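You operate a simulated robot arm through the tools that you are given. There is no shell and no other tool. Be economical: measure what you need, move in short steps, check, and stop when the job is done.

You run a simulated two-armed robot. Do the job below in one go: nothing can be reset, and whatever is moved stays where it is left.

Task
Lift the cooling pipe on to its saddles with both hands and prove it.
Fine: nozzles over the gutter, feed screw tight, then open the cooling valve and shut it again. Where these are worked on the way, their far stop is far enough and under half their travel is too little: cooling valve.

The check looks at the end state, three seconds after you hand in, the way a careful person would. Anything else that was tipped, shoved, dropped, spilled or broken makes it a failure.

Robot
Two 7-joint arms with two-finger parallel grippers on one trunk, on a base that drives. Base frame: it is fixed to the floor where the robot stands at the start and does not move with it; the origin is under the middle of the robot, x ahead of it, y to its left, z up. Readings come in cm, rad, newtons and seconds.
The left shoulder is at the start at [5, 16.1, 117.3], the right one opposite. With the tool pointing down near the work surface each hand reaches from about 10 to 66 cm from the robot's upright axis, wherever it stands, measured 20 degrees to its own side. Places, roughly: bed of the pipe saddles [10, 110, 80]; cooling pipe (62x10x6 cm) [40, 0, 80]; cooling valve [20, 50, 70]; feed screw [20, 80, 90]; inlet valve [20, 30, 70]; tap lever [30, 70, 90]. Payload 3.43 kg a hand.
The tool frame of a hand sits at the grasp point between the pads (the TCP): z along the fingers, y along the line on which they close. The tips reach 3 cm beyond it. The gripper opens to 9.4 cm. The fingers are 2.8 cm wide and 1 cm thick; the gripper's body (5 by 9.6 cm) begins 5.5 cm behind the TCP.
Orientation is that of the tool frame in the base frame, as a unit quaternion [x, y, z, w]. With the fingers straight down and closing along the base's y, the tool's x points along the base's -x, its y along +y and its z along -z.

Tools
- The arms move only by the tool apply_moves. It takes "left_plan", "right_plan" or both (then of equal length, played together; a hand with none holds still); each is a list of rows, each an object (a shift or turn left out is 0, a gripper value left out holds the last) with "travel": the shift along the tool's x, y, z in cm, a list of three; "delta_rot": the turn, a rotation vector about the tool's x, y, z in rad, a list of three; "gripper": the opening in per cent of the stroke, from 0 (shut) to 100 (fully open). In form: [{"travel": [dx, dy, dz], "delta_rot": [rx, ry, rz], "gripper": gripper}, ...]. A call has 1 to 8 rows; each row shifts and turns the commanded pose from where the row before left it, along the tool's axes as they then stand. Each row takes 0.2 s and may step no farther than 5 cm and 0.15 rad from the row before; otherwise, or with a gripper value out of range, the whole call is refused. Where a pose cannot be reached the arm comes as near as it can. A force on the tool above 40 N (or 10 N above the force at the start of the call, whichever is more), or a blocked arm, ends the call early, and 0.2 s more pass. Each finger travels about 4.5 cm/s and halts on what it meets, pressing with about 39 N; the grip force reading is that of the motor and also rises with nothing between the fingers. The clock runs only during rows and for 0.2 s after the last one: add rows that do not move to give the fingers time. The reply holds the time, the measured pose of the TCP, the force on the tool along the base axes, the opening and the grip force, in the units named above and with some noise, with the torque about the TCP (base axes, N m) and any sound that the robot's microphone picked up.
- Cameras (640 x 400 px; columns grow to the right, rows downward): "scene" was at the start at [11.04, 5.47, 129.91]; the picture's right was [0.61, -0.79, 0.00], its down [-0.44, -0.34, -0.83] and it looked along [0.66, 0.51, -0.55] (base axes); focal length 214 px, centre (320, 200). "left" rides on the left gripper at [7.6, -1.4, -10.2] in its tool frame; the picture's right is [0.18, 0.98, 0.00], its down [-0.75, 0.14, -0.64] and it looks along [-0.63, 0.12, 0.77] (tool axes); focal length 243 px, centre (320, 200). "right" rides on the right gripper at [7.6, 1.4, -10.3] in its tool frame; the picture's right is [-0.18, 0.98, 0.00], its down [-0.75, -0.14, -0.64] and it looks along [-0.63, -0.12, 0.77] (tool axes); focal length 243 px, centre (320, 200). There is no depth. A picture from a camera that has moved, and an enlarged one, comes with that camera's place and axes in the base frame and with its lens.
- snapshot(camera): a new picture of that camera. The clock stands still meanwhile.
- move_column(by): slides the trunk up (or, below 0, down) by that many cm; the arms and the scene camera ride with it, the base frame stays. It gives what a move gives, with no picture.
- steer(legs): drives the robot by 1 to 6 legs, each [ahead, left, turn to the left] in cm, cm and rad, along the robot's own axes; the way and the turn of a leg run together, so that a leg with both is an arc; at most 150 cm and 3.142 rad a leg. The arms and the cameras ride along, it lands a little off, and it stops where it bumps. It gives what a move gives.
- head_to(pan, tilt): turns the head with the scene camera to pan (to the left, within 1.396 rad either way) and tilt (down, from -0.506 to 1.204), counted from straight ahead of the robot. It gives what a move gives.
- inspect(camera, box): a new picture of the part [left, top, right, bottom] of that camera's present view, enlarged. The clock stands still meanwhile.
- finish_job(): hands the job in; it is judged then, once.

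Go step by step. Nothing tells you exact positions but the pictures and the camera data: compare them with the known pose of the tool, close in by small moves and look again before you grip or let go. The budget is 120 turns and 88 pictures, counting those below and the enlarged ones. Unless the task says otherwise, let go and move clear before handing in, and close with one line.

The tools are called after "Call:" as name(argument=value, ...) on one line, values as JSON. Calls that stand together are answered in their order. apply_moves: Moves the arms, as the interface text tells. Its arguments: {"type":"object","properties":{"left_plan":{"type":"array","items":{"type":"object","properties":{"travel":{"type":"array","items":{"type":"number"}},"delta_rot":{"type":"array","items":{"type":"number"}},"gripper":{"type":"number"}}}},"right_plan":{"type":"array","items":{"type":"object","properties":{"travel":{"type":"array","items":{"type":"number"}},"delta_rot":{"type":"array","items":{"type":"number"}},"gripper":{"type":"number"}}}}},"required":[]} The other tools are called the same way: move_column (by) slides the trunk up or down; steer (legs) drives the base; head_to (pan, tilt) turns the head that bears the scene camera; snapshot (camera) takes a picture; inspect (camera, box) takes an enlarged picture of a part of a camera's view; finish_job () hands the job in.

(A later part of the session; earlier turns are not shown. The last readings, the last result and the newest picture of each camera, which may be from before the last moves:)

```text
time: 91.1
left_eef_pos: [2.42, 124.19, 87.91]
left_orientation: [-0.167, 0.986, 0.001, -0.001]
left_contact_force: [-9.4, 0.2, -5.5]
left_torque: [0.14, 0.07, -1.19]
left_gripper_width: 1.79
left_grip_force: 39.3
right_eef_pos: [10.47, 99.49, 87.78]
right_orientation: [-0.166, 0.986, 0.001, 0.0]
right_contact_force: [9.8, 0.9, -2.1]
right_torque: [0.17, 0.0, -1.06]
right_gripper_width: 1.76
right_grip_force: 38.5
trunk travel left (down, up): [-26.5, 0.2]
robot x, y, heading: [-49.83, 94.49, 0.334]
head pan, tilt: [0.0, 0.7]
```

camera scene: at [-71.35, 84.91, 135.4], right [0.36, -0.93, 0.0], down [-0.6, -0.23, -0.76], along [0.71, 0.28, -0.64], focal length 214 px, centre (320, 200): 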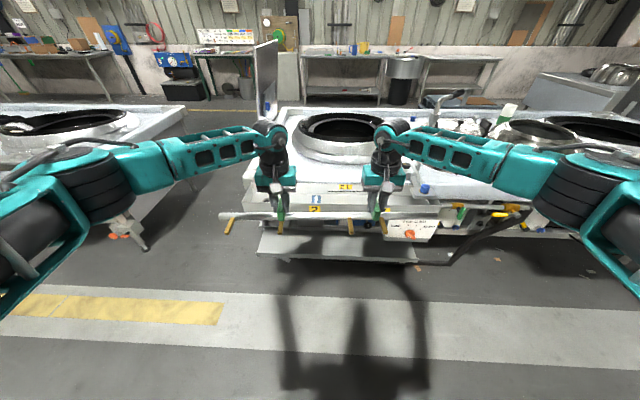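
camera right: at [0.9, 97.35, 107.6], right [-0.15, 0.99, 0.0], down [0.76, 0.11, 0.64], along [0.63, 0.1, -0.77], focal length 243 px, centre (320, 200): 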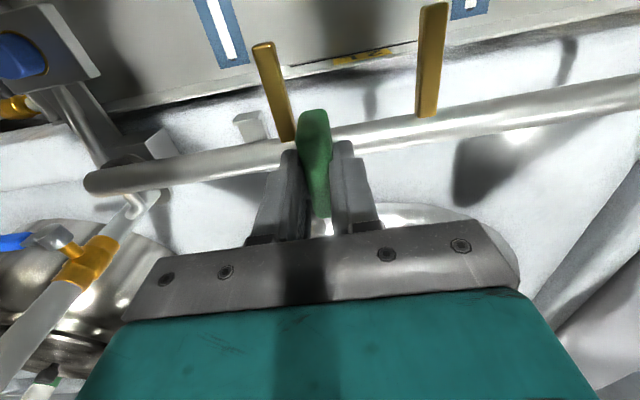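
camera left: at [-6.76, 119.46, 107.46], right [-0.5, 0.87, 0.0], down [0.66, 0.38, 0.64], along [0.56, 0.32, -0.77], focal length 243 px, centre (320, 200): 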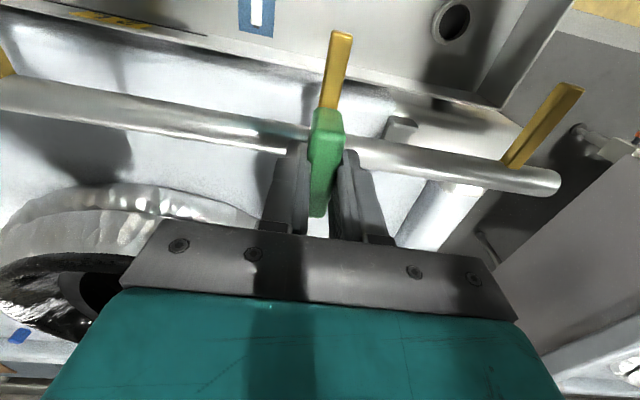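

The left end dropped into its channel as well. I lower both together to the floor of the channels.

Call:
apply_moves(left_plan=[{"travel": [0, 0, 0.25]}, {"travel": [0, 0, 0.25]}, {}], right_plan=[{"travel": [0, 0, 0.2]}, {"travel": [0, 0, 0.2]}, {}])

Call:
apply_moves(left_plan=[{"travel": [0, 0, 0.2]}, {"travel": [0, 0, 0.2]}, {}], right_plan=[{"travel": [0, 0, 0.2]}, {"travel": [0, 0, 0.2]}, {}])

```text
time: 91.9
left_eef_pos: [2.49, 124.43, 87.44]
left_orientation: [-0.167, 0.986, -0.001, -0.001]
left_contact_force: [-9.5, -1.4, -5.3]
left_torque: [-0.17, 1.3, -1.12]
left_gripper_width: 1.79
left_grip_force: 38.9
right_eef_pos: [10.51, 99.59, 87.34]
right_orientation: [-0.167, 0.986, 0.001, 0.0]
right_contact_force: [8.8, 0.7, -2.0]
right_torque: [0.47, -1.23, -1.14]
right_gripper_width: 1.78
right_grip_force: 38.3
trunk travel left (down, up): [-26.5, 0.2]
robot x, y, heading: [-49.97, 93.96, 0.334]
head pan, tilt: [0.0, 0.7]
```

```text
time: 92.7
left_eef_pos: [2.4, 124.33, 87.32]
left_orientation: [-0.167, 0.986, 0.0, 0.003]
left_contact_force: [-8.4, 0.2, -2.3]
left_torque: [-0.08, -0.05, -1.02]
left_gripper_width: 1.79
left_grip_force: 39.2
right_eef_pos: [10.55, 99.68, 87.37]
right_orientation: [-0.167, 0.986, 0.001, 0.002]
right_contact_force: [8.3, 0.3, 19.4]
right_torque: [-0.07, -0.33, -1.12]
right_gripper_width: 1.77
right_grip_force: 39.5
trunk travel left (down, up): [-26.5, 0.2]
robot x, y, heading: [-49.82, 94.47, 0.338]
head pan, tilt: [0.0, 0.7]
```

Call:
inspect(camera="scene", box=[376, 195, 472, 255])

Call:
inspect(camera="left", box=[360, 100, 520, 200])

```text
6.67 times, centred on (424, 225) of scene
camera zoom: at [-38.26, 98.59, 135.46], right [0.33, -0.94, 0.0], down [-0.61, -0.21, -0.77], along [0.72, 0.25, -0.64], focal length 1430 px, centre (-373, 33)
```

zoom: 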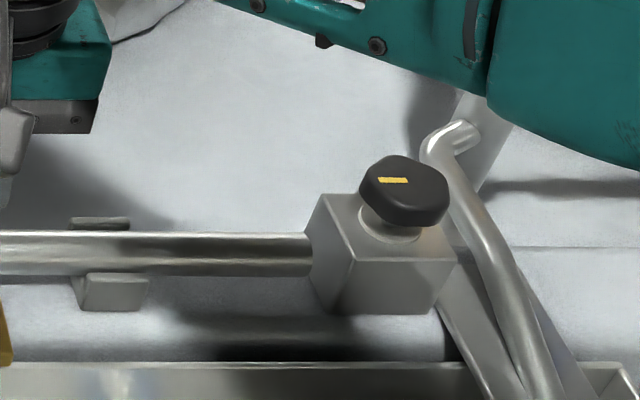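

```text
4.00 times, centred on (440, 150) of left
camera zoom: at [-4.36, 120.66, 97.57], right [-0.5, 0.87, 0.0], down [0.66, 0.38, 0.65], along [0.56, 0.32, -0.76], focal length 970 px, centre (-160, 400)
```

zoom: 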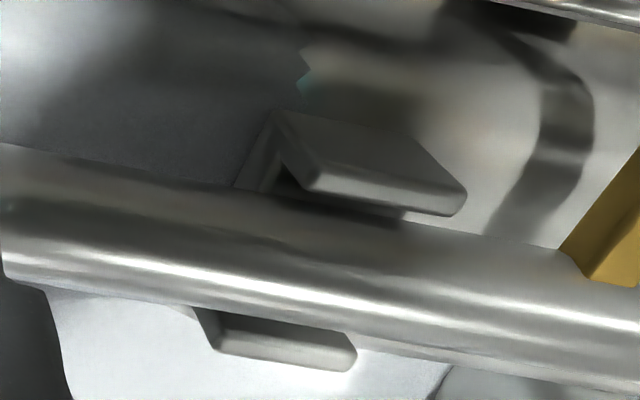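

The pipe is in both saddles with its end ≈0.6 cm from the feed block. I unload slightly and slide it right toward the block gently.

Call:
apply_moves(left_plan=[{"travel": [0.1, 0, -0.05]}, {"travel": [0, -0.2, 0]}, {"travel": [0, -0.2, 0]}, {}], right_plan=[{"travel": [0, 0, -0.3]}, {"travel": [0, -0.2, 0]}, {"travel": [0, -0.2, 0]}, {}])

Call:
inspect(camera="scene", box=[376, 195, 472, 255])

```text
time: 93.7
left_eef_pos: [2.57, 123.96, 87.43]
left_orientation: [-0.168, 0.986, 0.0, 0.002]
left_contact_force: [-13.5, 2.3, 15.0]
left_torque: [-0.06, 0.32, -0.98]
left_gripper_width: 1.8
left_grip_force: 38.6
right_eef_pos: [10.53, 99.12, 87.26]
right_orientation: [-0.168, 0.986, 0.001, 0.0]
right_contact_force: [12.8, 7.0, -2.2]
right_torque: [0.14, -0.72, -1.06]
right_gripper_width: 1.78
right_grip_force: 38.9
trunk travel left (down, up): [-26.5, 0.2]
robot x, y, heading: [-49.85, 94.27, 0.34]
head pan, tilt: [0.0, 0.7]
```

```text
6.67 times, centred on (424, 225) of scene
camera zoom: at [-38.18, 98.62, 135.42], right [0.33, -0.94, 0.0], down [-0.61, -0.21, -0.77], along [0.72, 0.25, -0.64], focal length 1430 px, centre (-373, 33)
```

zoom: 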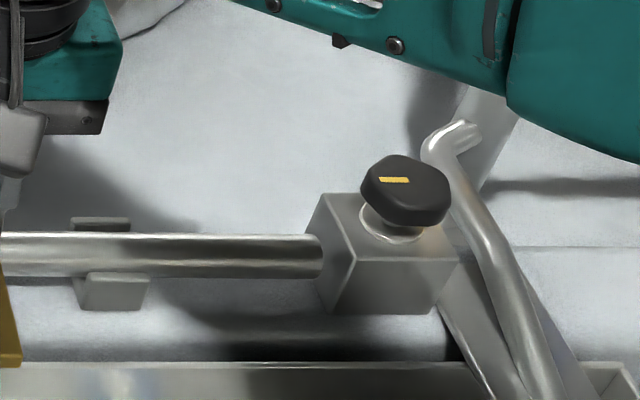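

Call:
apply_moves(left_plan=[{"travel": [0.2, 0, -0.1]}, {"gripper": 15}, {"gripper": 45}, {}, {}, {}], right_plan=[{"travel": [-0.2, 0.1, 0]}, {"gripper": 15}, {"gripper": 45}, {}, {}, {}])

Call:
inspect(camera="scene", box=[200, 175, 456, 335])

```text
time: 95.1
left_eef_pos: [2.37, 123.74, 87.21]
left_orientation: [-0.168, 0.986, 0.0, 0.001]
left_contact_force: [0.2, 0.1, 0.0]
left_torque: [0.01, -0.01, 0.03]
left_gripper_width: 4.23
left_grip_force: 0.0
right_eef_pos: [10.8, 99.25, 87.34]
right_orientation: [-0.166, 0.986, 0.001, -0.001]
right_contact_force: [0.7, 0.1, 0.6]
right_torque: [0.0, 0.0, 0.0]
right_gripper_width: 4.23
right_grip_force: 0.0
trunk travel left (down, up): [-26.5, 0.2]
robot x, y, heading: [-49.96, 94.55, 0.334]
head pan, tilt: [0.0, 0.7]
```

```text
2.50 times, centred on (328, 255) of scene
camera zoom: at [-38.06, 98.59, 135.41], right [0.33, -0.94, 0.0], down [-0.61, -0.21, -0.76], along [0.72, 0.25, -0.64], focal length 536 px, centre (300, 62)
```

zoom: 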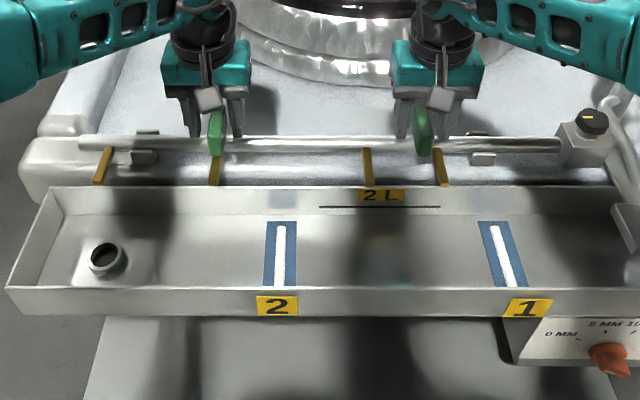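

The pipe rests released in both saddles. I raise both hands straight up and check the nozzles against the gutter.

Call:
apply_moves(left_plan=[{"travel": [0, 0, -2]}, {"travel": [0, 0, -3], "gripper": 60}, {"travel": [0, 0, -4]}, {"travel": [0, 0, -4]}], right_plan=[{"travel": [0, 0, -2]}, {"travel": [0, 0, -3], "gripper": 60}, {"travel": [0, 0, -4]}, {"travel": [0, 0, -4]}])

Call:
snapshot(camera="left")

Call:
snapshot(camera="right")

```text
time: 96.1
left_eef_pos: [2.09, 123.75, 100.37]
left_orientation: [-0.168, 0.986, 0.0, 0.001]
left_contact_force: [-0.6, 0.6, 0.1]
left_torque: [0.03, -0.02, -0.01]
left_gripper_width: 5.68
left_grip_force: 0.0
right_eef_pos: [10.9, 99.37, 100.36]
right_orientation: [-0.167, 0.986, 0.0, 0.0]
right_contact_force: [0.0, 0.1, 0.1]
right_torque: [-0.01, -0.03, 0.01]
right_gripper_width: 5.64
right_grip_force: 0.1
trunk travel left (down, up): [-26.5, 0.2]
robot x, y, heading: [-49.71, 94.51, 0.339]
head pan, tilt: [0.0, 0.7]
```

```text
17 pictures are left
camera left: at [-4.61, 120.2, 110.71], right [-0.5, 0.87, 0.0], down [0.66, 0.38, 0.64], along [0.56, 0.32, -0.77], focal length 243 px, centre (320, 200)
```

left: 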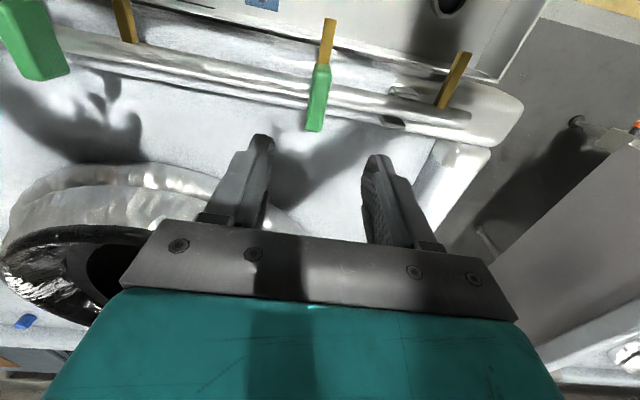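

```text
16 pictures are left
camera right: at [3.22, 98.24, 110.59], right [-0.15, 0.99, 0.0], down [0.76, 0.11, 0.64], along [0.63, 0.1, -0.77], focal length 243 px, centre (320, 200)
```

right: 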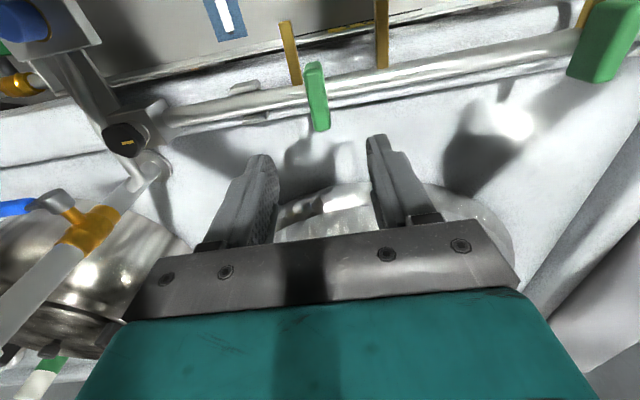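

The nozzle tips reach over the gutter and the pipe lies on both saddles near the feed block. Next I drive right so the right hand comes above the feed screw (≈[17.4,79.8], top z≈87.5).

Call:
steer(legs=[[0, -20.3, 0]])

Call:
head_to(pan=-0.2, tilt=0.75)

Call:
snapshot(camera="right")

Call:
inspect(camera="scene", box=[256, 120, 448, 240])

```text
time: 98.5
left_eef_pos: [8.86, 104.86, 100.37]
left_orientation: [-0.168, 0.986, 0.0, 0.002]
left_contact_force: [0.2, 0.1, 0.2]
left_torque: [0.01, 0.01, -0.01]
left_gripper_width: 5.63
left_grip_force: 0.1
right_eef_pos: [17.48, 80.38, 100.19]
right_orientation: [-0.167, 0.986, 0.001, -0.001]
right_contact_force: [-0.5, 0.2, 1.0]
right_torque: [-0.01, -0.03, -0.01]
right_gripper_width: 5.64
right_grip_force: 0.0
trunk travel left (down, up): [-26.5, 0.2]
robot x, y, heading: [-43.02, 75.57, 0.335]
head pan, tilt: [0.0, 0.7]
```

```text
time: 99.2
left_eef_pos: [8.86, 104.68, 100.34]
left_orientation: [-0.168, 0.986, 0.001, 0.001]
left_contact_force: [0.8, 0.2, -0.2]
left_torque: [-0.01, -0.02, -0.03]
left_gripper_width: 5.63
left_grip_force: 0.1
right_eef_pos: [17.54, 80.43, 100.19]
right_orientation: [-0.166, 0.986, 0.0, -0.001]
right_contact_force: [0.4, 0.6, 0.2]
right_torque: [0.01, -0.01, 0.04]
right_gripper_width: 5.63
right_grip_force: 0.0
trunk travel left (down, up): [-26.5, 0.2]
robot x, y, heading: [-43.11, 75.31, 0.338]
head pan, tilt: [-0.201, 0.75]
```

```text
15 pictures are left
camera right: at [9.89, 79.21, 110.51], right [-0.15, 0.99, 0.0], down [0.76, 0.11, 0.64], along [0.63, 0.1, -0.77], focal length 243 px, centre (320, 200)
```

right: 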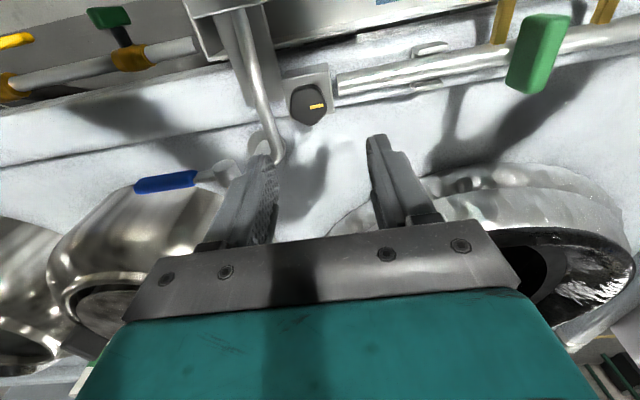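

```text
3.33 times, centred on (352, 180) of scene
camera zoom: at [-31.24, 77.89, 134.98], right [0.13, -0.99, 0.0], down [-0.68, -0.09, -0.73], along [0.72, 0.1, -0.68], focal length 715 px, centre (213, 267)
```

zoom: 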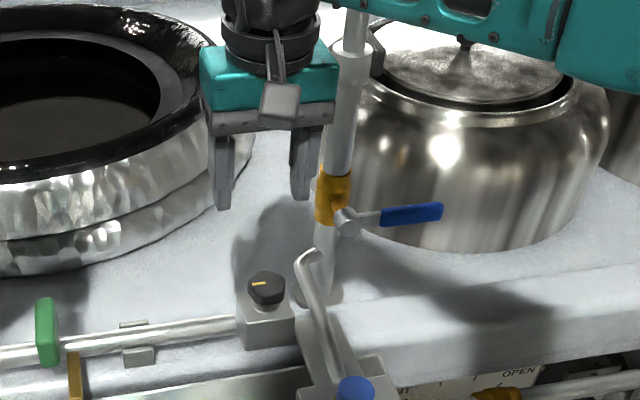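

The knob is at ≈[17.4,79.4,87], ~3.5 cm wide; the tap pole stands ≈8 cm right-ahead, which leaves just enough room. I centre, pre-rotate anticlockwise 0.6 rad and descend partway.

Call:
apply_moves(right_plan=[{"travel": [0.45, -0.9, 0], "gripper": 70}, {"delta_rot": [0, 0, -0.15]}, {"delta_rot": [0, 0, -0.15]}, {"delta_rot": [0, 0, -0.15]}, {"delta_rot": [0, 0, -0.15]}, {"travel": [0, 0, 3]}, {"travel": [0, 0, 3]}, {"travel": [0, 0, 3]}])

Call:
inspect(camera="scene", box=[272, 130, 400, 210])

```text
time: 101.0
left_eef_pos: [8.9, 104.89, 100.4]
left_orientation: [-0.168, 0.986, 0.0, 0.001]
left_contact_force: [-0.4, 0.5, -0.9]
left_torque: [-0.03, 0.0, -0.02]
left_gripper_width: 5.65
left_grip_force: 0.0
right_eef_pos: [17.28, 79.48, 97.19]
right_orientation: [-0.405, 0.914, 0.001, 0.0]
right_contact_force: [-0.1, -0.1, 0.3]
right_torque: [-0.02, -0.01, 0.0]
right_gripper_width: 6.58
right_grip_force: 0.1
right hand out of reach, approached as far as the arm can: row 5, 7, 8
trunk travel left (down, up): [-26.5, 0.2]
robot x, y, heading: [-43.03, 75.86, 0.335]
head pan, tilt: [-0.201, 0.75]
```

```text
5.00 times, centred on (336, 170) of scene
camera zoom: at [-31.24, 77.88, 134.98], right [0.13, -0.99, 0.0], down [-0.68, -0.09, -0.73], along [0.72, 0.1, -0.68], focal length 1072 px, centre (240, 350)
```

zoom: 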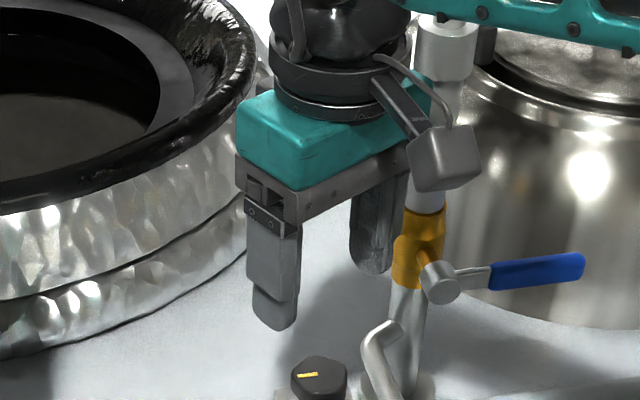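

The pose ran out of reach at this height, so I'll restore the command and lower the trunk instead.

Call:
apply_moves(right_plan=[{"travel": [0, 0, -3]}, {"travel": [0, 0, -3], "delta_rot": [0, 0, 0.1]}, {}])

Call:
move_column(by=-6)

```text
time: 101.8
left_eef_pos: [8.85, 104.99, 100.34]
left_orientation: [-0.167, 0.986, 0.0, 0.001]
left_contact_force: [1.2, 0.4, -0.2]
left_torque: [0.04, -0.02, 0.0]
left_gripper_width: 5.64
left_grip_force: 0.1
right_eef_pos: [17.37, 79.44, 103.13]
right_orientation: [-0.359, 0.933, 0.0, 0.0]
right_contact_force: [-0.1, -0.4, 0.7]
right_torque: [-0.01, 0.01, -0.01]
right_gripper_width: 6.59
right_grip_force: 0.0
trunk travel left (down, up): [-26.5, 0.2]
robot x, y, heading: [-43.31, 75.19, 0.334]
head pan, tilt: [-0.201, 0.75]
```

```text
time: 102.8
left_eef_pos: [8.92, 104.76, 94.37]
left_orientation: [-0.167, 0.986, 0.0, 0.001]
left_contact_force: [1.1, 0.3, 0.5]
left_torque: [-0.04, 0.0, -0.02]
left_gripper_width: 5.63
left_grip_force: 0.1
right_eef_pos: [17.48, 79.49, 97.23]
right_orientation: [-0.36, 0.933, 0.001, -0.001]
right_contact_force: [-0.1, -0.3, -0.2]
right_torque: [0.0, -0.01, 0.02]
right_gripper_width: 6.58
right_grip_force: 0.1
trunk travel left (down, up): [-20.5, 6.2]
robot x, y, heading: [-43.08, 75.27, 0.336]
head pan, tilt: [-0.201, 0.75]
```

Call:
apply_moves(right_plan=[{"travel": [0, 0, 2]}, {"travel": [0, 0, 2]}, {"travel": [0, 0, 2]}, {"travel": [0, 0, 1.5]}])

Call:
snapshot(camera="right")

```text
time: 103.8
left_eef_pos: [9.02, 104.84, 94.37]
left_orientation: [-0.167, 0.986, 0.001, 0.001]
left_contact_force: [0.6, 0.0, -0.1]
left_torque: [0.0, 0.02, 0.0]
left_gripper_width: 5.65
left_grip_force: 0.0
right_eef_pos: [17.57, 79.43, 89.62]
right_orientation: [-0.359, 0.933, 0.0, 0.0]
right_contact_force: [-0.4, -0.3, -0.6]
right_torque: [0.01, -0.01, -0.01]
right_gripper_width: 6.56
right_grip_force: 0.0
trunk travel left (down, up): [-20.5, 6.2]
robot x, y, heading: [-43.12, 75.5, 0.336]
head pan, tilt: [-0.201, 0.75]
```

```text
12 pictures are left
camera right: at [10.98, 75.37, 99.96], right [-0.52, 0.85, 0.0], down [0.65, 0.4, 0.64], along [0.55, 0.34, -0.77], focal length 243 px, centre (320, 200)
```

right: 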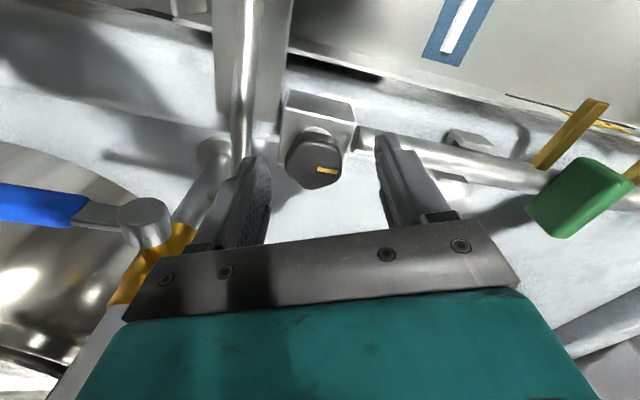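

The knob is centred between the fingers. I descend and close on it.

Call:
apply_moves(right_plan=[{"travel": [0, 0, 0.7]}, {"travel": [0, 0, 0.7]}, {"gripper": 0}, {}, {}, {}, {}])

```text
time: 105.4
left_eef_pos: [8.97, 104.68, 94.39]
left_orientation: [-0.167, 0.986, 0.0, 0.0]
left_contact_force: [0.1, 0.6, 0.0]
left_torque: [0.01, 0.01, -0.03]
left_gripper_width: 5.64
left_grip_force: 0.1
right_eef_pos: [17.82, 79.08, 88.22]
right_orientation: [-0.356, 0.935, -0.001, 0.001]
right_contact_force: [19.6, -15.2, 4.4]
right_torque: [-0.12, -0.01, -0.38]
right_gripper_width: 3.5
right_grip_force: 44.9
trunk travel left (down, up): [-20.5, 6.2]
robot x, y, heading: [-43.39, 75.54, 0.337]
head pan, tilt: [-0.201, 0.75]
```

Call:
apply_moves(right_plan=[{"travel": [0, -0.35, 0]}, {"delta_rot": [0, 0, 0.12]}, {"delta_rot": [0, 0, 0.12]}, {"delta_rot": [0, 0, 0.12]}, {}])

```text
time: 106.6
left_eef_pos: [8.97, 104.79, 94.36]
left_orientation: [-0.167, 0.986, 0.001, 0.001]
left_contact_force: [-0.3, -0.2, 0.2]
left_torque: [0.0, -0.03, 0.04]
left_gripper_width: 5.64
left_grip_force: 0.0
right_eef_pos: [17.68, 79.07, 88.24]
right_orientation: [-0.185, 0.983, 0.001, 0.0]
right_contact_force: [11.1, -10.0, 5.7]
right_torque: [-0.18, -0.45, -0.05]
right_gripper_width: 3.47
right_grip_force: 45.1
trunk travel left (down, up): [-20.5, 6.2]
robot x, y, heading: [-43.52, 75.2, 0.34]
head pan, tilt: [-0.201, 0.75]
```

It turns freely; I continue clockwise.

Call:
apply_moves(right_plan=[{"travel": [0, -0.15, 0], "delta_rot": [0, 0, 0.13]}, {"delta_rot": [0, 0, 0.14]}, {"delta_rot": [0, 0, 0.14]}, {"delta_rot": [0, 0, 0.14]}, {"delta_rot": [0, 0, 0.14]}, {"delta_rot": [0, 0, 0.14]}, {"delta_rot": [0, 0, 0.14]}, {}])

```text
time: 108.4
left_eef_pos: [8.86, 104.93, 94.28]
left_orientation: [-0.167, 0.986, -0.001, 0.0]
left_contact_force: [0.2, -0.6, 0.0]
left_torque: [0.0, 0.04, 0.01]
left_gripper_width: 5.64
left_grip_force: 0.0
right_eef_pos: [17.56, 79.5, 88.27]
right_orientation: [0.293, 0.956, 0.001, -0.002]
right_contact_force: [11.7, 16.4, 1.0]
right_torque: [-0.45, -0.43, 0.06]
right_gripper_width: 3.41
right_grip_force: 44.9
trunk travel left (down, up): [-20.5, 6.2]
robot x, y, heading: [-43.18, 75.66, 0.332]
head pan, tilt: [-0.201, 0.75]
```

Call:
apply_moves(right_plan=[{"travel": [0, 0.2, 0], "delta_rot": [0, 0, 0.14]}, {"delta_rot": [0, 0, 0.14]}, {"delta_rot": [0, 0, 0.14]}, {"delta_rot": [0, 0, 0.14]}, {"delta_rot": [0, 0, 0.14]}, {"delta_rot": [0, 0, 0.14]}, {"delta_rot": [0, 0, 0.14]}, {}])

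Call:
inspect(camera="scene", box=[272, 130, 432, 230])

```text
time: 110.2
left_eef_pos: [8.92, 104.85, 94.29]
left_orientation: [-0.167, 0.986, 0.0, 0.0]
left_contact_force: [-0.5, 0.1, -0.2]
left_torque: [0.04, 0.0, 0.03]
left_gripper_width: 5.64
left_grip_force: 0.1
right_eef_pos: [17.96, 79.11, 88.23]
right_orientation: [0.711, 0.704, -0.001, -0.001]
right_contact_force: [12.0, 0.1, 3.6]
right_torque: [-0.17, -0.27, -0.06]
right_gripper_width: 3.44
right_grip_force: 45.1
trunk travel left (down, up): [-20.5, 6.2]
robot x, y, heading: [-43.55, 75.24, 0.338]
head pan, tilt: [-0.201, 0.75]
```

```text
4.00 times, centred on (352, 180) of scene
camera zoom: at [-31.17, 77.87, 128.97], right [0.13, -0.99, 0.0], down [-0.68, -0.09, -0.73], along [0.72, 0.1, -0.68], focal length 858 px, centre (192, 280)
```

zoom: 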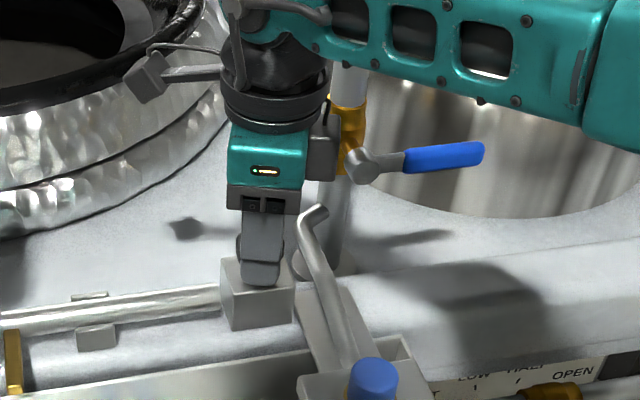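

Call:
apply_moves(right_plan=[{"delta_rot": [0, 0, 0.14]}, {"delta_rot": [0, 0, 0.14]}, {"delta_rot": [0, 0, 0.14]}, {"delta_rot": [0, 0, 0.14]}, {"delta_rot": [0, 0, 0.14]}, {"delta_rot": [0, 0, 0.14]}, {}])

```text
time: 111.8
left_eef_pos: [8.96, 104.68, 94.28]
left_orientation: [-0.167, 0.986, 0.0, 0.0]
left_contact_force: [-0.3, 0.8, 0.5]
left_torque: [-0.01, 0.03, -0.03]
left_gripper_width: 5.63
left_grip_force: 0.1
right_eef_pos: [17.93, 79.09, 88.14]
right_orientation: [0.935, 0.354, -0.002, 0.0]
right_contact_force: [8.9, -6.0, -2.3]
right_torque: [-0.28, -0.26, 0.76]
right_gripper_width: 3.53
right_grip_force: 44.9
trunk travel left (down, up): [-20.5, 6.2]
robot x, y, heading: [-42.96, 75.12, 0.339]
head pan, tilt: [-0.201, 0.75]
```

Torque of 0.76 N m has appeared: the screw is beginning to bite. I turn on a little further.

Call:
apply_moves(right_plan=[{"delta_rot": [0, 0, 0.1]}, {"delta_rot": [0, 0, 0.1]}, {}])

```text
time: 112.6
left_eef_pos: [8.94, 104.71, 94.35]
left_orientation: [-0.168, 0.986, 0.001, -0.001]
left_contact_force: [0.8, 0.3, -0.1]
left_torque: [0.04, 0.0, 0.02]
left_gripper_width: 5.65
left_grip_force: 0.0
right_eef_pos: [17.84, 79.31, 88.02]
right_orientation: [0.966, 0.26, -0.002, 0.0]
right_contact_force: [7.0, -6.3, -3.9]
right_torque: [-0.23, -0.12, 0.42]
right_gripper_width: 3.55
right_grip_force: 45.0
trunk travel left (down, up): [-20.5, 6.2]
robot x, y, heading: [-43.16, 75.35, 0.337]
head pan, tilt: [-0.201, 0.75]
```

Call:
apply_moves(right_plan=[{"delta_rot": [0, 0, 0.12]}, {"delta_rot": [0, 0, 0.12]}, {"delta_rot": [0, 0, 0.12]}, {"delta_rot": [0, 0, 0.12]}, {}])

Call:
snapshot(camera="right")

```text
time: 113.8
left_eef_pos: [8.92, 104.65, 94.24]
left_orientation: [-0.168, 0.986, 0.0, -0.001]
left_contact_force: [-0.5, -0.2, -0.2]
left_torque: [-0.01, 0.03, 0.06]
left_gripper_width: 5.64
left_grip_force: 0.1
right_eef_pos: [17.82, 79.32, 88.19]
right_orientation: [1.0, 0.023, -0.002, 0.0]
right_contact_force: [1.3, -4.2, -2.8]
right_torque: [-0.11, 0.19, 0.73]
right_gripper_width: 3.57
right_grip_force: 45.2
trunk travel left (down, up): [-20.5, 6.2]
robot x, y, heading: [-43.35, 75.47, 0.337]
head pan, tilt: [-0.201, 0.75]
```

```text
10 pictures are left
camera right: at [25.55, 78.18, 98.45], right [-0.14, -0.99, 0.0], down [-0.76, 0.11, 0.64], along [-0.64, 0.09, -0.76], focal length 243 px, centre (320, 200)
```

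right: 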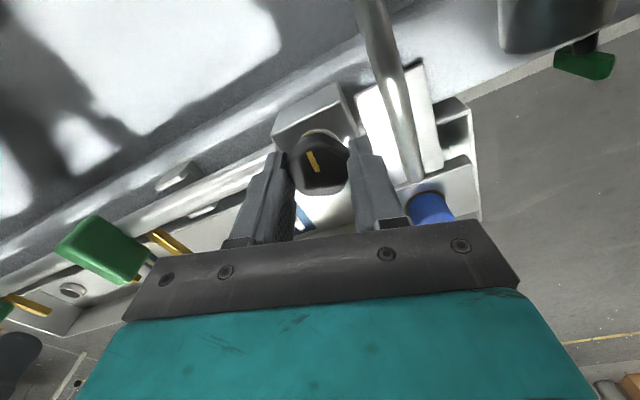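

The knob's mark turned about 130° clockwise and then the fingers slipped against rising torque. I'll regrip and test by torque whether it's at its stop.

Call:
apply_moves(right_plan=[{"gripper": 55}, {}, {}, {"delta_rot": [0, 0, -0.15]}, {"delta_rot": [0, 0, -0.15]}, {"delta_rot": [0, 0, -0.15]}, {"delta_rot": [0, 0, -0.15]}, {"delta_rot": [0, 0, -0.15]}])

Call:
apply_moves(right_plan=[{"delta_rot": [0, 0, -0.15]}, {"delta_rot": [0, 0, -0.15]}, {"gripper": 0}, {}, {}, {}, {}])

Call:
apply_moves(right_plan=[{"delta_rot": [0, 0, 0.1]}, {"delta_rot": [0, 0, 0.1]}, {}])

```text
time: 115.6
left_eef_pos: [8.89, 104.73, 94.49]
left_orientation: [-0.168, 0.986, 0.0, 0.0]
left_contact_force: [-0.2, 0.1, -0.4]
left_torque: [0.01, -0.01, 0.0]
left_gripper_width: 5.67
left_grip_force: 0.0
right_eef_pos: [17.91, 79.3, 88.42]
right_orientation: [0.921, 0.389, 0.0, -0.001]
right_contact_force: [0.4, 0.1, -0.4]
right_torque: [0.03, 0.04, -0.01]
right_gripper_width: 5.19
right_grip_force: 0.1
trunk travel left (down, up): [-20.5, 6.2]
robot x, y, heading: [-43.57, 75.37, 0.334]
head pan, tilt: [-0.201, 0.75]
```

```text
time: 117.2
left_eef_pos: [8.96, 104.76, 94.4]
left_orientation: [-0.167, 0.986, 0.0, 0.0]
left_contact_force: [-0.3, 0.1, 0.1]
left_torque: [0.04, 0.03, -0.02]
left_gripper_width: 5.59
left_grip_force: 0.0
right_eef_pos: [17.86, 79.21, 88.22]
right_orientation: [0.854, 0.52, 0.001, -0.001]
right_contact_force: [10.6, -2.4, 2.9]
right_torque: [-0.1, -0.45, 0.23]
right_gripper_width: 3.56
right_grip_force: 45.0
trunk travel left (down, up): [-20.5, 6.2]
robot x, y, heading: [-43.0, 75.55, 0.336]
head pan, tilt: [-0.201, 0.75]
```

```text
time: 118.0
left_eef_pos: [8.99, 104.72, 94.4]
left_orientation: [-0.167, 0.986, 0.0, 0.0]
left_contact_force: [0.5, 0.6, -1.2]
left_torque: [0.01, 0.05, -0.03]
left_gripper_width: 5.63
left_grip_force: 0.1
right_eef_pos: [17.9, 79.24, 88.25]
right_orientation: [0.902, 0.432, 0.0, -0.001]
right_contact_force: [13.9, -4.6, 6.2]
right_torque: [-0.07, -0.17, -0.03]
right_gripper_width: 3.39
right_grip_force: 45.1
trunk travel left (down, up): [-20.5, 6.2]
robot x, y, heading: [-43.65, 75.19, 0.335]
head pan, tilt: [-0.201, 0.75]
```

Call:
apply_moves(right_plan=[{"delta_rot": [0, 0, 0.1]}, {"delta_rot": [0, 0, 0.1]}, {}])

Call:
apply_moves(right_plan=[{"delta_rot": [0, 0, 0.1]}, {"delta_rot": [0, 0, 0.1]}, {}])

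Call:
inspect(camera="right", box=[240, 100, 400, 200])

```text
time: 118.8
left_eef_pos: [8.97, 104.85, 94.34]
left_orientation: [-0.168, 0.986, 0.0, 0.001]
left_contact_force: [-1.0, 0.2, 1.1]
left_torque: [0.0, -0.01, -0.03]
left_gripper_width: 5.64
left_grip_force: 0.0
right_eef_pos: [17.92, 79.23, 88.11]
right_orientation: [0.94, 0.34, -0.001, -0.001]
right_contact_force: [12.6, -6.7, 6.0]
right_torque: [-0.19, -0.37, 0.71]
right_gripper_width: 3.55
right_grip_force: 44.5
trunk travel left (down, up): [-20.5, 6.2]
robot x, y, heading: [-43.54, 75.39, 0.337]
head pan, tilt: [-0.201, 0.75]
```

```text
time: 119.6
left_eef_pos: [8.79, 104.82, 94.34]
left_orientation: [-0.167, 0.986, 0.0, 0.001]
left_contact_force: [-0.9, -0.7, -0.5]
left_torque: [-0.02, 0.0, 0.01]
left_gripper_width: 5.66
left_grip_force: 0.1
right_eef_pos: [17.93, 79.17, 88.09]
right_orientation: [0.97, 0.244, -0.002, -0.001]
right_contact_force: [7.2, -8.8, 2.9]
right_torque: [-0.29, -0.25, 0.31]
right_gripper_width: 3.55
right_grip_force: 44.2
trunk travel left (down, up): [-20.5, 6.2]
robot x, y, heading: [-43.43, 75.48, 0.335]
head pan, tilt: [-0.201, 0.75]
```

```text
4.00 times, centred on (320, 150) of right
camera zoom: at [25.3, 81.56, 98.39], right [0.3, -0.95, 0.0], down [-0.73, -0.23, 0.64], along [-0.61, -0.19, -0.76], focal length 970 px, centre (320, 400)
```

zoom: 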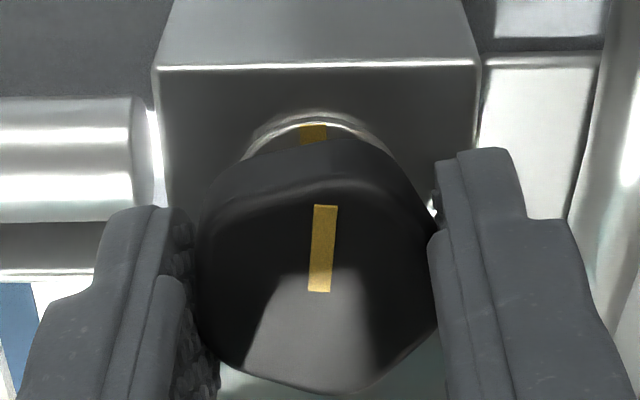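

The knob's mark lines up with the mark on the block, so the screw is tight. I release, rise and unwind the wrist.

Call:
apply_moves(right_plan=[{"gripper": 65}, {}, {}, {"travel": [0, 0, -3]}, {"travel": [0, 0, -3]}, {"travel": [0, 0, -3]}, {"delta_rot": [0, 0, -0.15]}, {"delta_rot": [0, 0, -0.15]}])

Call:
apply_moves(right_plan=[{"delta_rot": [0, 0, -0.15]}, {"delta_rot": [0, 0, -0.15]}, {"delta_rot": [0, 0, -0.15]}, {"delta_rot": [0, 0, -0.15]}, {"delta_rot": [0, 0, -0.15]}, {"delta_rot": [0, 0, -0.15]}, {"delta_rot": [0, 0, -0.15]}, {"delta_rot": [0, 0, -0.15]}])

Call:
apply_moves(right_plan=[{"delta_rot": [0, 0, -0.15]}, {"delta_rot": [0, 0, -0.15]}, {"delta_rot": [0, 0, -0.15]}, {"delta_rot": [0, 0, -0.15]}, {"delta_rot": [0, 0, -0.15]}, {"delta_rot": [0, 0, -0.15]}, {"delta_rot": [0, 0, -0.15]}, {"delta_rot": [0, 0, -0.15]}])

```text
time: 121.4
left_eef_pos: [8.89, 104.94, 94.42]
left_orientation: [-0.167, 0.986, 0.0, 0.001]
left_contact_force: [0.7, 0.2, -0.5]
left_torque: [-0.02, 0.0, 0.03]
left_gripper_width: 5.63
left_grip_force: 0.0
right_eef_pos: [17.89, 79.36, 97.16]
right_orientation: [0.921, 0.389, 0.0, 0.0]
right_contact_force: [1.0, -1.4, -0.3]
right_torque: [-0.02, 0.0, -0.02]
right_gripper_width: 6.12
right_grip_force: 0.1
trunk travel left (down, up): [-20.5, 6.2]
robot x, y, heading: [-43.59, 75.43, 0.336]
head pan, tilt: [-0.201, 0.75]
```

```text
time: 123.2
left_eef_pos: [8.83, 104.98, 94.32]
left_orientation: [-0.168, 0.986, 0.0, 0.001]
left_contact_force: [-0.3, -0.4, 0.4]
left_torque: [0.0, 0.03, -0.03]
left_gripper_width: 5.66
left_grip_force: 0.0
right_eef_pos: [17.91, 79.29, 97.2]
right_orientation: [0.541, 0.841, -0.001, -0.002]
right_contact_force: [-0.8, -0.1, 0.0]
right_torque: [-0.02, 0.01, 0.0]
right_gripper_width: 6.09
right_grip_force: 0.1
trunk travel left (down, up): [-20.5, 6.2]
robot x, y, heading: [-43.46, 75.33, 0.334]
head pan, tilt: [-0.201, 0.75]
```

```text
time: 125.0
left_eef_pos: [8.85, 104.89, 94.39]
left_orientation: [-0.167, 0.986, 0.0, 0.001]
left_contact_force: [-0.3, -0.7, -0.2]
left_torque: [-0.02, 0.0, 0.01]
left_gripper_width: 5.62
left_grip_force: 0.0
right_eef_pos: [17.83, 79.32, 97.26]
right_orientation: [-0.029, 1.0, 0.001, 0.0]
right_contact_force: [0.9, 0.1, 0.1]
right_torque: [-0.01, 0.01, -0.03]
right_gripper_width: 6.11
right_grip_force: 0.0
trunk travel left (down, up): [-20.5, 6.2]
robot x, y, heading: [-43.39, 75.41, 0.33]
head pan, tilt: [-0.201, 0.75]
```

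Call:
apply_moves(right_plan=[{"delta_rot": [0, 0, -0.14]}, {"delta_rot": [0, 0, -0.14]}, {"travel": [5, 0, 0]}, {"travel": [5, 0, 0]}, {"travel": [5, 0, 0]}, {"travel": [5, 0, 0]}, {"travel": [5, 0, 0]}], left_plan=[{"travel": [0, 0, -2]}, {"travel": [0, 0, -2]}, {"travel": [5, 0, 0]}, {"travel": [5, 0, 0]}, {"travel": [5, 0, 0]}, {"travel": [5, 0, 0]}, {"travel": [5, 0, 0]}])

Call:
steer(legs=[[0, -26, 0]])

Call:
head_to(pan=-0.25, tilt=0.95)

Call:
snapshot(camera="scene")

```text
time: 126.6
left_eef_pos: [-14.89, 96.62, 98.31]
left_orientation: [-0.169, 0.986, 0.0, 0.001]
left_contact_force: [-0.3, -0.4, 0.5]
left_torque: [-0.01, 0.0, 0.02]
left_gripper_width: 5.63
left_grip_force: 0.1
right_eef_pos: [-5.82, 70.89, 97.33]
right_orientation: [-0.165, 0.986, 0.0, 0.0]
right_contact_force: [-0.3, 0.0, -1.0]
right_torque: [-0.01, -0.02, 0.02]
right_gripper_width: 6.11
right_grip_force: 0.0
trunk travel left (down, up): [-20.5, 6.2]
robot x, y, heading: [-43.35, 75.22, 0.337]
head pan, tilt: [-0.201, 0.75]
```

```text
time: 129.5
left_eef_pos: [-6.11, 71.92, 98.17]
left_orientation: [-0.166, 0.986, 0.0, 0.002]
left_contact_force: [0.1, -0.2, 0.6]
left_torque: [0.05, -0.01, -0.01]
left_gripper_width: 5.64
left_grip_force: 0.1
right_eef_pos: [2.84, 46.16, 97.25]
right_orientation: [-0.163, 0.987, 0.002, -0.001]
right_contact_force: [0.1, -1.2, -0.2]
right_torque: [0.0, 0.0, -0.01]
right_gripper_width: 6.11
right_grip_force: 0.1
trunk travel left (down, up): [-20.5, 6.2]
robot x, y, heading: [-34.62, 50.86, 0.335]
head pan, tilt: [-0.201, 0.75]
```

```text
time: 130.2
left_eef_pos: [-6.02, 71.89, 98.18]
left_orientation: [-0.166, 0.986, 0.001, 0.001]
left_contact_force: [-0.8, -0.6, 0.0]
left_torque: [0.01, 0.0, 0.02]
left_gripper_width: 5.62
left_grip_force: 0.1
right_eef_pos: [2.83, 46.25, 97.3]
right_orientation: [-0.163, 0.987, 0.001, -0.001]
right_contact_force: [-0.4, 0.3, 0.5]
right_torque: [-0.02, 0.01, 0.01]
right_gripper_width: 6.13
right_grip_force: 0.0
trunk travel left (down, up): [-20.5, 6.2]
robot x, y, heading: [-34.61, 50.9, 0.331]
head pan, tilt: [-0.25, 0.949]
```

```text
8 pictures are left
camera scene: at [-23.68, 52.72, 127.43], right [0.08, -1.0, 0.0], down [-0.81, -0.07, -0.58], along [0.58, 0.05, -0.81], focal length 214 px, centre (320, 200)
```

scene: 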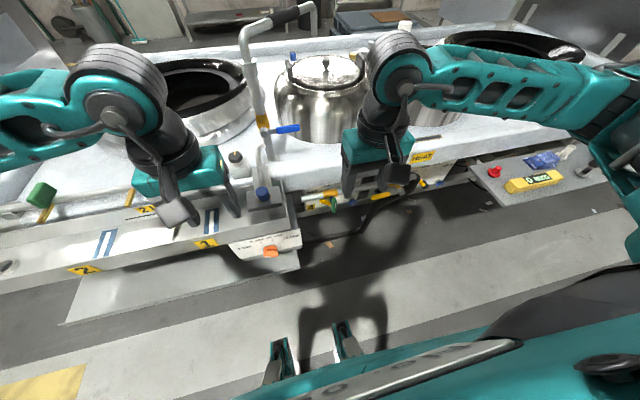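

Call:
inspect(camera="scene", box=[288, 175, 368, 225])

Call:
inspect(camera="right", box=[160, 0, 480, 200])

```text
8.00 times, centred on (328, 200) of scene
camera zoom: at [-23.68, 52.72, 127.43], right [0.08, -1.0, 0.0], down [-0.81, -0.07, -0.58], along [0.58, 0.05, -0.81], focal length 1716 px, centre (256, 200)
```

zoom: 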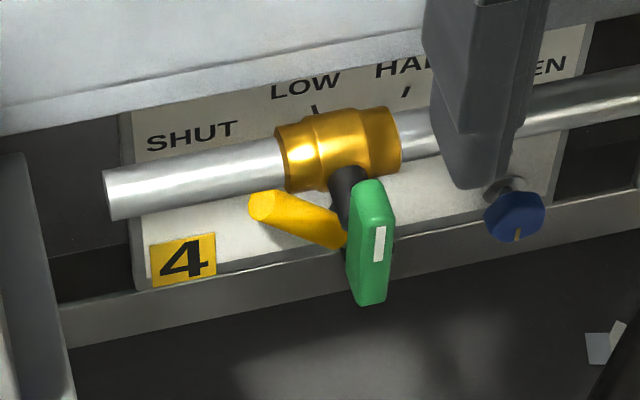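

```text
2.00 times, centred on (320, 100) of right
camera zoom: at [-4.85, 45.13, 107.55], right [-0.14, 0.99, 0.0], down [0.76, 0.11, 0.64], along [0.63, 0.09, -0.77], focal length 485 px, centre (320, 400)
```

zoom: 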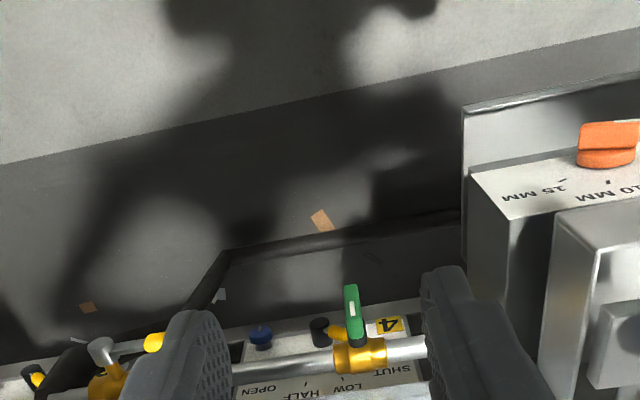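

The green lever hangs down (shut) from the valve stem, top ≈[18.3,51.8,70.7], end ≈[16.2,51.1,64.4]; I'll grip it from the front with the right hand horizontal and swing it about the stem. First I pull the left hand back and pitch the right hand forward.

Call:
apply_moves(left_plan=[{"travel": [4, 0, 0]}, {"travel": [4, 0, 0]}, {"travel": [2, 0, 0]}, {}, {}, {}, {}, {}], right_plan=[{"travel": [-3, 0, 0], "delta_rot": [0, -0.14, 0]}, {"travel": [-3, 0, 0], "delta_rot": [0, -0.14, 0]}, {"delta_rot": [0, -0.14, 0]}, {"delta_rot": [0, -0.14, 0]}, {"delta_rot": [0, -0.14, 0]}, {"delta_rot": [0, -0.14, 0]}, {"delta_rot": [0, -0.14, 0]}, {"delta_rot": [0, -0.14, 0]}])

Call:
apply_moves(right_plan=[{"delta_rot": [0, -0.14, 0]}, {"delta_rot": [0, -0.14, 0]}, {"delta_rot": [0, -0.14, 0]}, {}])

Call:
move_column(by=-17)

```text
time: 132.0
left_eef_pos: [-15.62, 68.54, 98.12]
left_orientation: [-0.166, 0.986, 0.0, 0.0]
left_contact_force: [0.0, 0.1, 0.6]
left_torque: [0.04, -0.02, -0.01]
left_gripper_width: 5.63
left_grip_force: 0.2
right_eef_pos: [7.32, 50.03, 97.53]
right_orientation: [-0.153, 0.881, 0.099, 0.437]
right_contact_force: [-0.5, -1.1, 1.4]
right_torque: [-0.01, -0.01, 0.02]
right_gripper_width: 6.09
right_grip_force: 0.1
right hand out of reach, approached as far as the arm can: row 7, 8
trunk travel left (down, up): [-20.5, 6.2]
robot x, y, heading: [-34.77, 50.75, 0.331]
head pan, tilt: [-0.25, 0.949]
```

```text
time: 133.0
left_eef_pos: [-15.59, 68.57, 98.16]
left_orientation: [-0.166, 0.986, 0.0, 0.0]
left_contact_force: [0.1, -0.1, 0.2]
left_torque: [0.0, -0.04, 0.0]
left_gripper_width: 5.64
left_grip_force: 0.1
right_eef_pos: [7.32, 50.13, 97.56]
right_orientation: [-0.154, 0.881, 0.098, 0.436]
right_contact_force: [-0.2, 0.7, 0.6]
right_torque: [-0.02, 0.02, 0.02]
right_gripper_width: 6.13
right_grip_force: 0.1
right hand out of reach, approached as far as the arm can: row 1, 2, 3
trunk travel left (down, up): [-20.5, 6.2]
robot x, y, heading: [-34.81, 50.55, 0.332]
head pan, tilt: [-0.25, 0.949]
```

```text
time: 134.9
left_eef_pos: [-15.6, 68.51, 81.09]
left_orientation: [-0.166, 0.986, 0.0, 0.0]
left_contact_force: [-0.4, 1.2, -0.3]
left_torque: [0.0, 0.0, 0.03]
left_gripper_width: 5.64
left_grip_force: 0.0
right_eef_pos: [7.46, 50.15, 80.54]
right_orientation: [-0.154, 0.881, 0.098, 0.436]
right_contact_force: [-0.4, -0.4, 0.1]
right_torque: [0.02, 0.01, 0.01]
right_gripper_width: 6.13
right_grip_force: 0.1
trunk travel left (down, up): [-3.5, 23.2]
robot x, y, heading: [-34.77, 50.89, 0.329]
head pan, tilt: [-0.25, 0.949]
```

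The hand reached 53° of pitch, which suffices for pushing the lever with closed fingers. I lower in front of the bench, to the right of the lever.

Call:
apply_moves(right_plan=[{"travel": [2.55, -1.3, 2.1], "gripper": 0}, {"travel": [2.55, -1.3, 2.1]}, {"travel": [2.55, -1.3, 2.1]}, {"travel": [2.55, -1.3, 2.1]}, {}, {}])

Call:
snapshot(camera="right")

Call:
inspect(camera="scene", box=[264, 160, 392, 240])

```text
time: 136.3
left_eef_pos: [-15.57, 68.51, 81.19]
left_orientation: [-0.165, 0.986, 0.0, 0.0]
left_contact_force: [0.2, 0.0, 0.0]
left_torque: [0.0, 0.0, 0.01]
left_gripper_width: 5.65
left_grip_force: 0.1
right_eef_pos: [8.29, 53.53, 72.57]
right_orientation: [-0.153, 0.883, 0.094, 0.434]
right_contact_force: [0.5, 0.2, -0.3]
right_torque: [-0.02, 0.01, 0.02]
right_gripper_width: 0.0
right_grip_force: 33.3
right hand out of reach, approached as far as the arm can: row 1, 2, 3, 4
trunk travel left (down, up): [-3.5, 23.2]
robot x, y, heading: [-34.89, 50.82, 0.333]
head pan, tilt: [-0.25, 0.949]
```

```text
5 pictures are left
camera right: at [-4.02, 50.37, 72.85], right [-0.24, 0.95, 0.18], down [0.01, -0.18, 0.98], along [0.97, 0.24, 0.03], focal length 243 px, centre (320, 200)
```

right: 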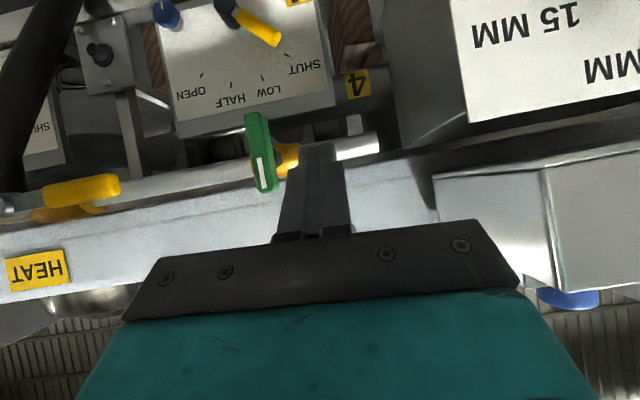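

```text
5.00 times, centred on (328, 200) of scene
camera zoom: at [-23.68, 52.72, 110.43], right [0.08, -1.0, 0.0], down [-0.81, -0.07, -0.58], along [0.58, 0.05, -0.81], focal length 1072 px, centre (280, 200)
```

zoom: 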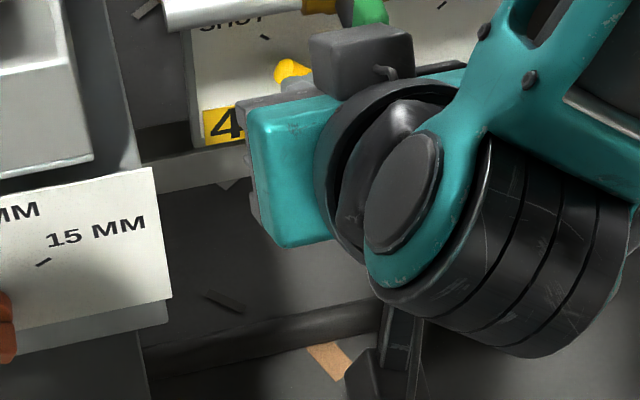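

The arm is too folded here; the lever is at u-line of ≈43 with its end at z≈65.5. I back the robot off 10 cm so the arm can extend, then bring the hand to the right of the lever.

Call:
steer(legs=[[-10, 0, 0]])

Call:
apply_moves(right_plan=[{"travel": [1, -2.4, 1]}, {"travel": [1, -2.4, 1]}, {"travel": [1, -2.4, 1]}, {}])

```text
time: 137.5
left_eef_pos: [-25.1, 65.23, 81.08]
left_orientation: [-0.165, 0.986, -0.001, 0.0]
left_contact_force: [-0.2, 0.5, 0.7]
left_torque: [0.0, -0.02, 0.01]
left_gripper_width: 5.65
left_grip_force: 0.0
right_eef_pos: [-0.93, 50.31, 72.58]
right_orientation: [-0.151, 0.883, 0.093, 0.435]
right_contact_force: [0.4, 1.1, -0.3]
right_torque: [-0.06, -0.02, 0.01]
right_gripper_width: 0.0
right_grip_force: 32.7
trunk travel left (down, up): [-3.5, 23.2]
robot x, y, heading: [-44.12, 47.45, 0.33]
head pan, tilt: [-0.25, 0.949]
```

```text
time: 138.5
left_eef_pos: [-24.99, 65.26, 81.17]
left_orientation: [-0.165, 0.986, 0.0, -0.001]
left_contact_force: [-0.5, -0.1, 0.9]
left_torque: [0.01, 0.01, 0.04]
left_gripper_width: 5.62
left_grip_force: 0.0
right_eef_pos: [-0.99, 50.25, 72.7]
right_orientation: [-0.152, 0.883, 0.093, 0.434]
right_contact_force: [0.2, 0.6, -0.4]
right_torque: [0.02, 0.0, -0.03]
right_gripper_width: 0.01
right_grip_force: 33.3
right hand out of reach, approached as far as the arm can: row 1, 2, 3
trunk travel left (down, up): [-3.5, 23.2]
robot x, y, heading: [-44.15, 47.58, 0.332]
head pan, tilt: [-0.25, 0.949]
```

Call:
apply_moves(right_plan=[{"travel": [-1.8, -0.5, 2.4]}, {"travel": [-1.8, -0.5, 2.4]}, {"travel": [-1.8, -0.5, 2.4]}, {}])

Call:
apply_moves(right_plan=[{"travel": [1, -2, 0.8]}, {"travel": [1, -2, 0.8]}, {"travel": [1, -2, 0.8]}, {}])

```text
time: 139.5
left_eef_pos: [-25.0, 65.3, 81.17]
left_orientation: [-0.165, 0.986, -0.001, 0.0]
left_contact_force: [0.7, 0.3, -0.6]
left_torque: [0.03, 0.04, -0.01]
left_gripper_width: 5.62
left_grip_force: 0.0
right_eef_pos: [8.09, 52.15, 72.57]
right_orientation: [-0.152, 0.883, 0.093, 0.434]
right_contact_force: [0.5, -0.3, 0.2]
right_torque: [0.0, -0.01, -0.03]
right_gripper_width: 0.01
right_grip_force: 33.0
trunk travel left (down, up): [-3.5, 23.2]
robot x, y, heading: [-44.47, 47.46, 0.329]
head pan, tilt: [-0.25, 0.949]
```

```text
time: 140.5
left_eef_pos: [-25.1, 65.28, 81.09]
left_orientation: [-0.165, 0.986, 0.001, 0.0]
left_contact_force: [0.5, -0.7, 0.3]
left_torque: [0.01, -0.01, -0.02]
left_gripper_width: 5.66
left_grip_force: 0.1
right_eef_pos: [10.56, 50.44, 71.83]
right_orientation: [-0.149, 0.886, 0.088, 0.431]
right_contact_force: [0.1, -0.7, -0.4]
right_torque: [0.05, -0.01, 0.0]
right_gripper_width: 0.01
right_grip_force: 33.1
right hand out of reach, approached as far as the arm can: row 1, 2, 3
trunk travel left (down, up): [-3.5, 23.2]
robot x, y, heading: [-44.29, 47.34, 0.328]
head pan, tilt: [-0.25, 0.949]
```

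Call:
steer(legs=[[-9, 0, 0]])

Call:
apply_moves(right_plan=[{"travel": [-1.5, -1.2, 2]}, {"travel": [-1.5, -1.2, 2]}, {"travel": [-1.5, -1.2, 2]}, {"travel": [1.6, 0, 1.2]}, {"travel": [1.6, 0, 1.2]}, {"travel": [1.0, 0, 0.8]}, {}])

```text
time: 141.6
left_eef_pos: [-33.66, 62.24, 81.14]
left_orientation: [-0.165, 0.986, 0.0, 0.0]
left_contact_force: [-0.4, 0.2, 0.5]
left_torque: [0.0, -0.02, -0.01]
left_gripper_width: 5.64
left_grip_force: 0.1
right_eef_pos: [1.89, 47.34, 71.77]
right_orientation: [-0.148, 0.886, 0.087, 0.431]
right_contact_force: [0.0, 0.0, -0.6]
right_torque: [-0.03, -0.03, 0.01]
right_gripper_width: 0.0
right_grip_force: 33.0
trunk travel left (down, up): [-3.5, 23.2]
robot x, y, heading: [-52.76, 44.74, 0.328]
head pan, tilt: [-0.25, 0.949]
```

```text
time: 143.2
left_eef_pos: [-33.78, 62.1, 81.18]
left_orientation: [-0.164, 0.986, 0.0, 0.0]
left_contact_force: [0.5, 0.3, 0.2]
left_torque: [-0.01, 0.0, 0.03]
left_gripper_width: 5.65
left_grip_force: 0.0
right_eef_pos: [10.05, 46.54, 68.65]
right_orientation: [-0.149, 0.886, 0.087, 0.429]
right_contact_force: [0.5, 0.2, 0.3]
right_torque: [0.03, -0.02, 0.01]
right_gripper_width: 0.0
right_grip_force: 32.9
right hand out of reach, approached as far as the arm can: row 5, 6
trunk travel left (down, up): [-3.5, 23.2]
robot x, y, heading: [-52.97, 44.92, 0.331]
head pan, tilt: [-0.25, 0.949]
```

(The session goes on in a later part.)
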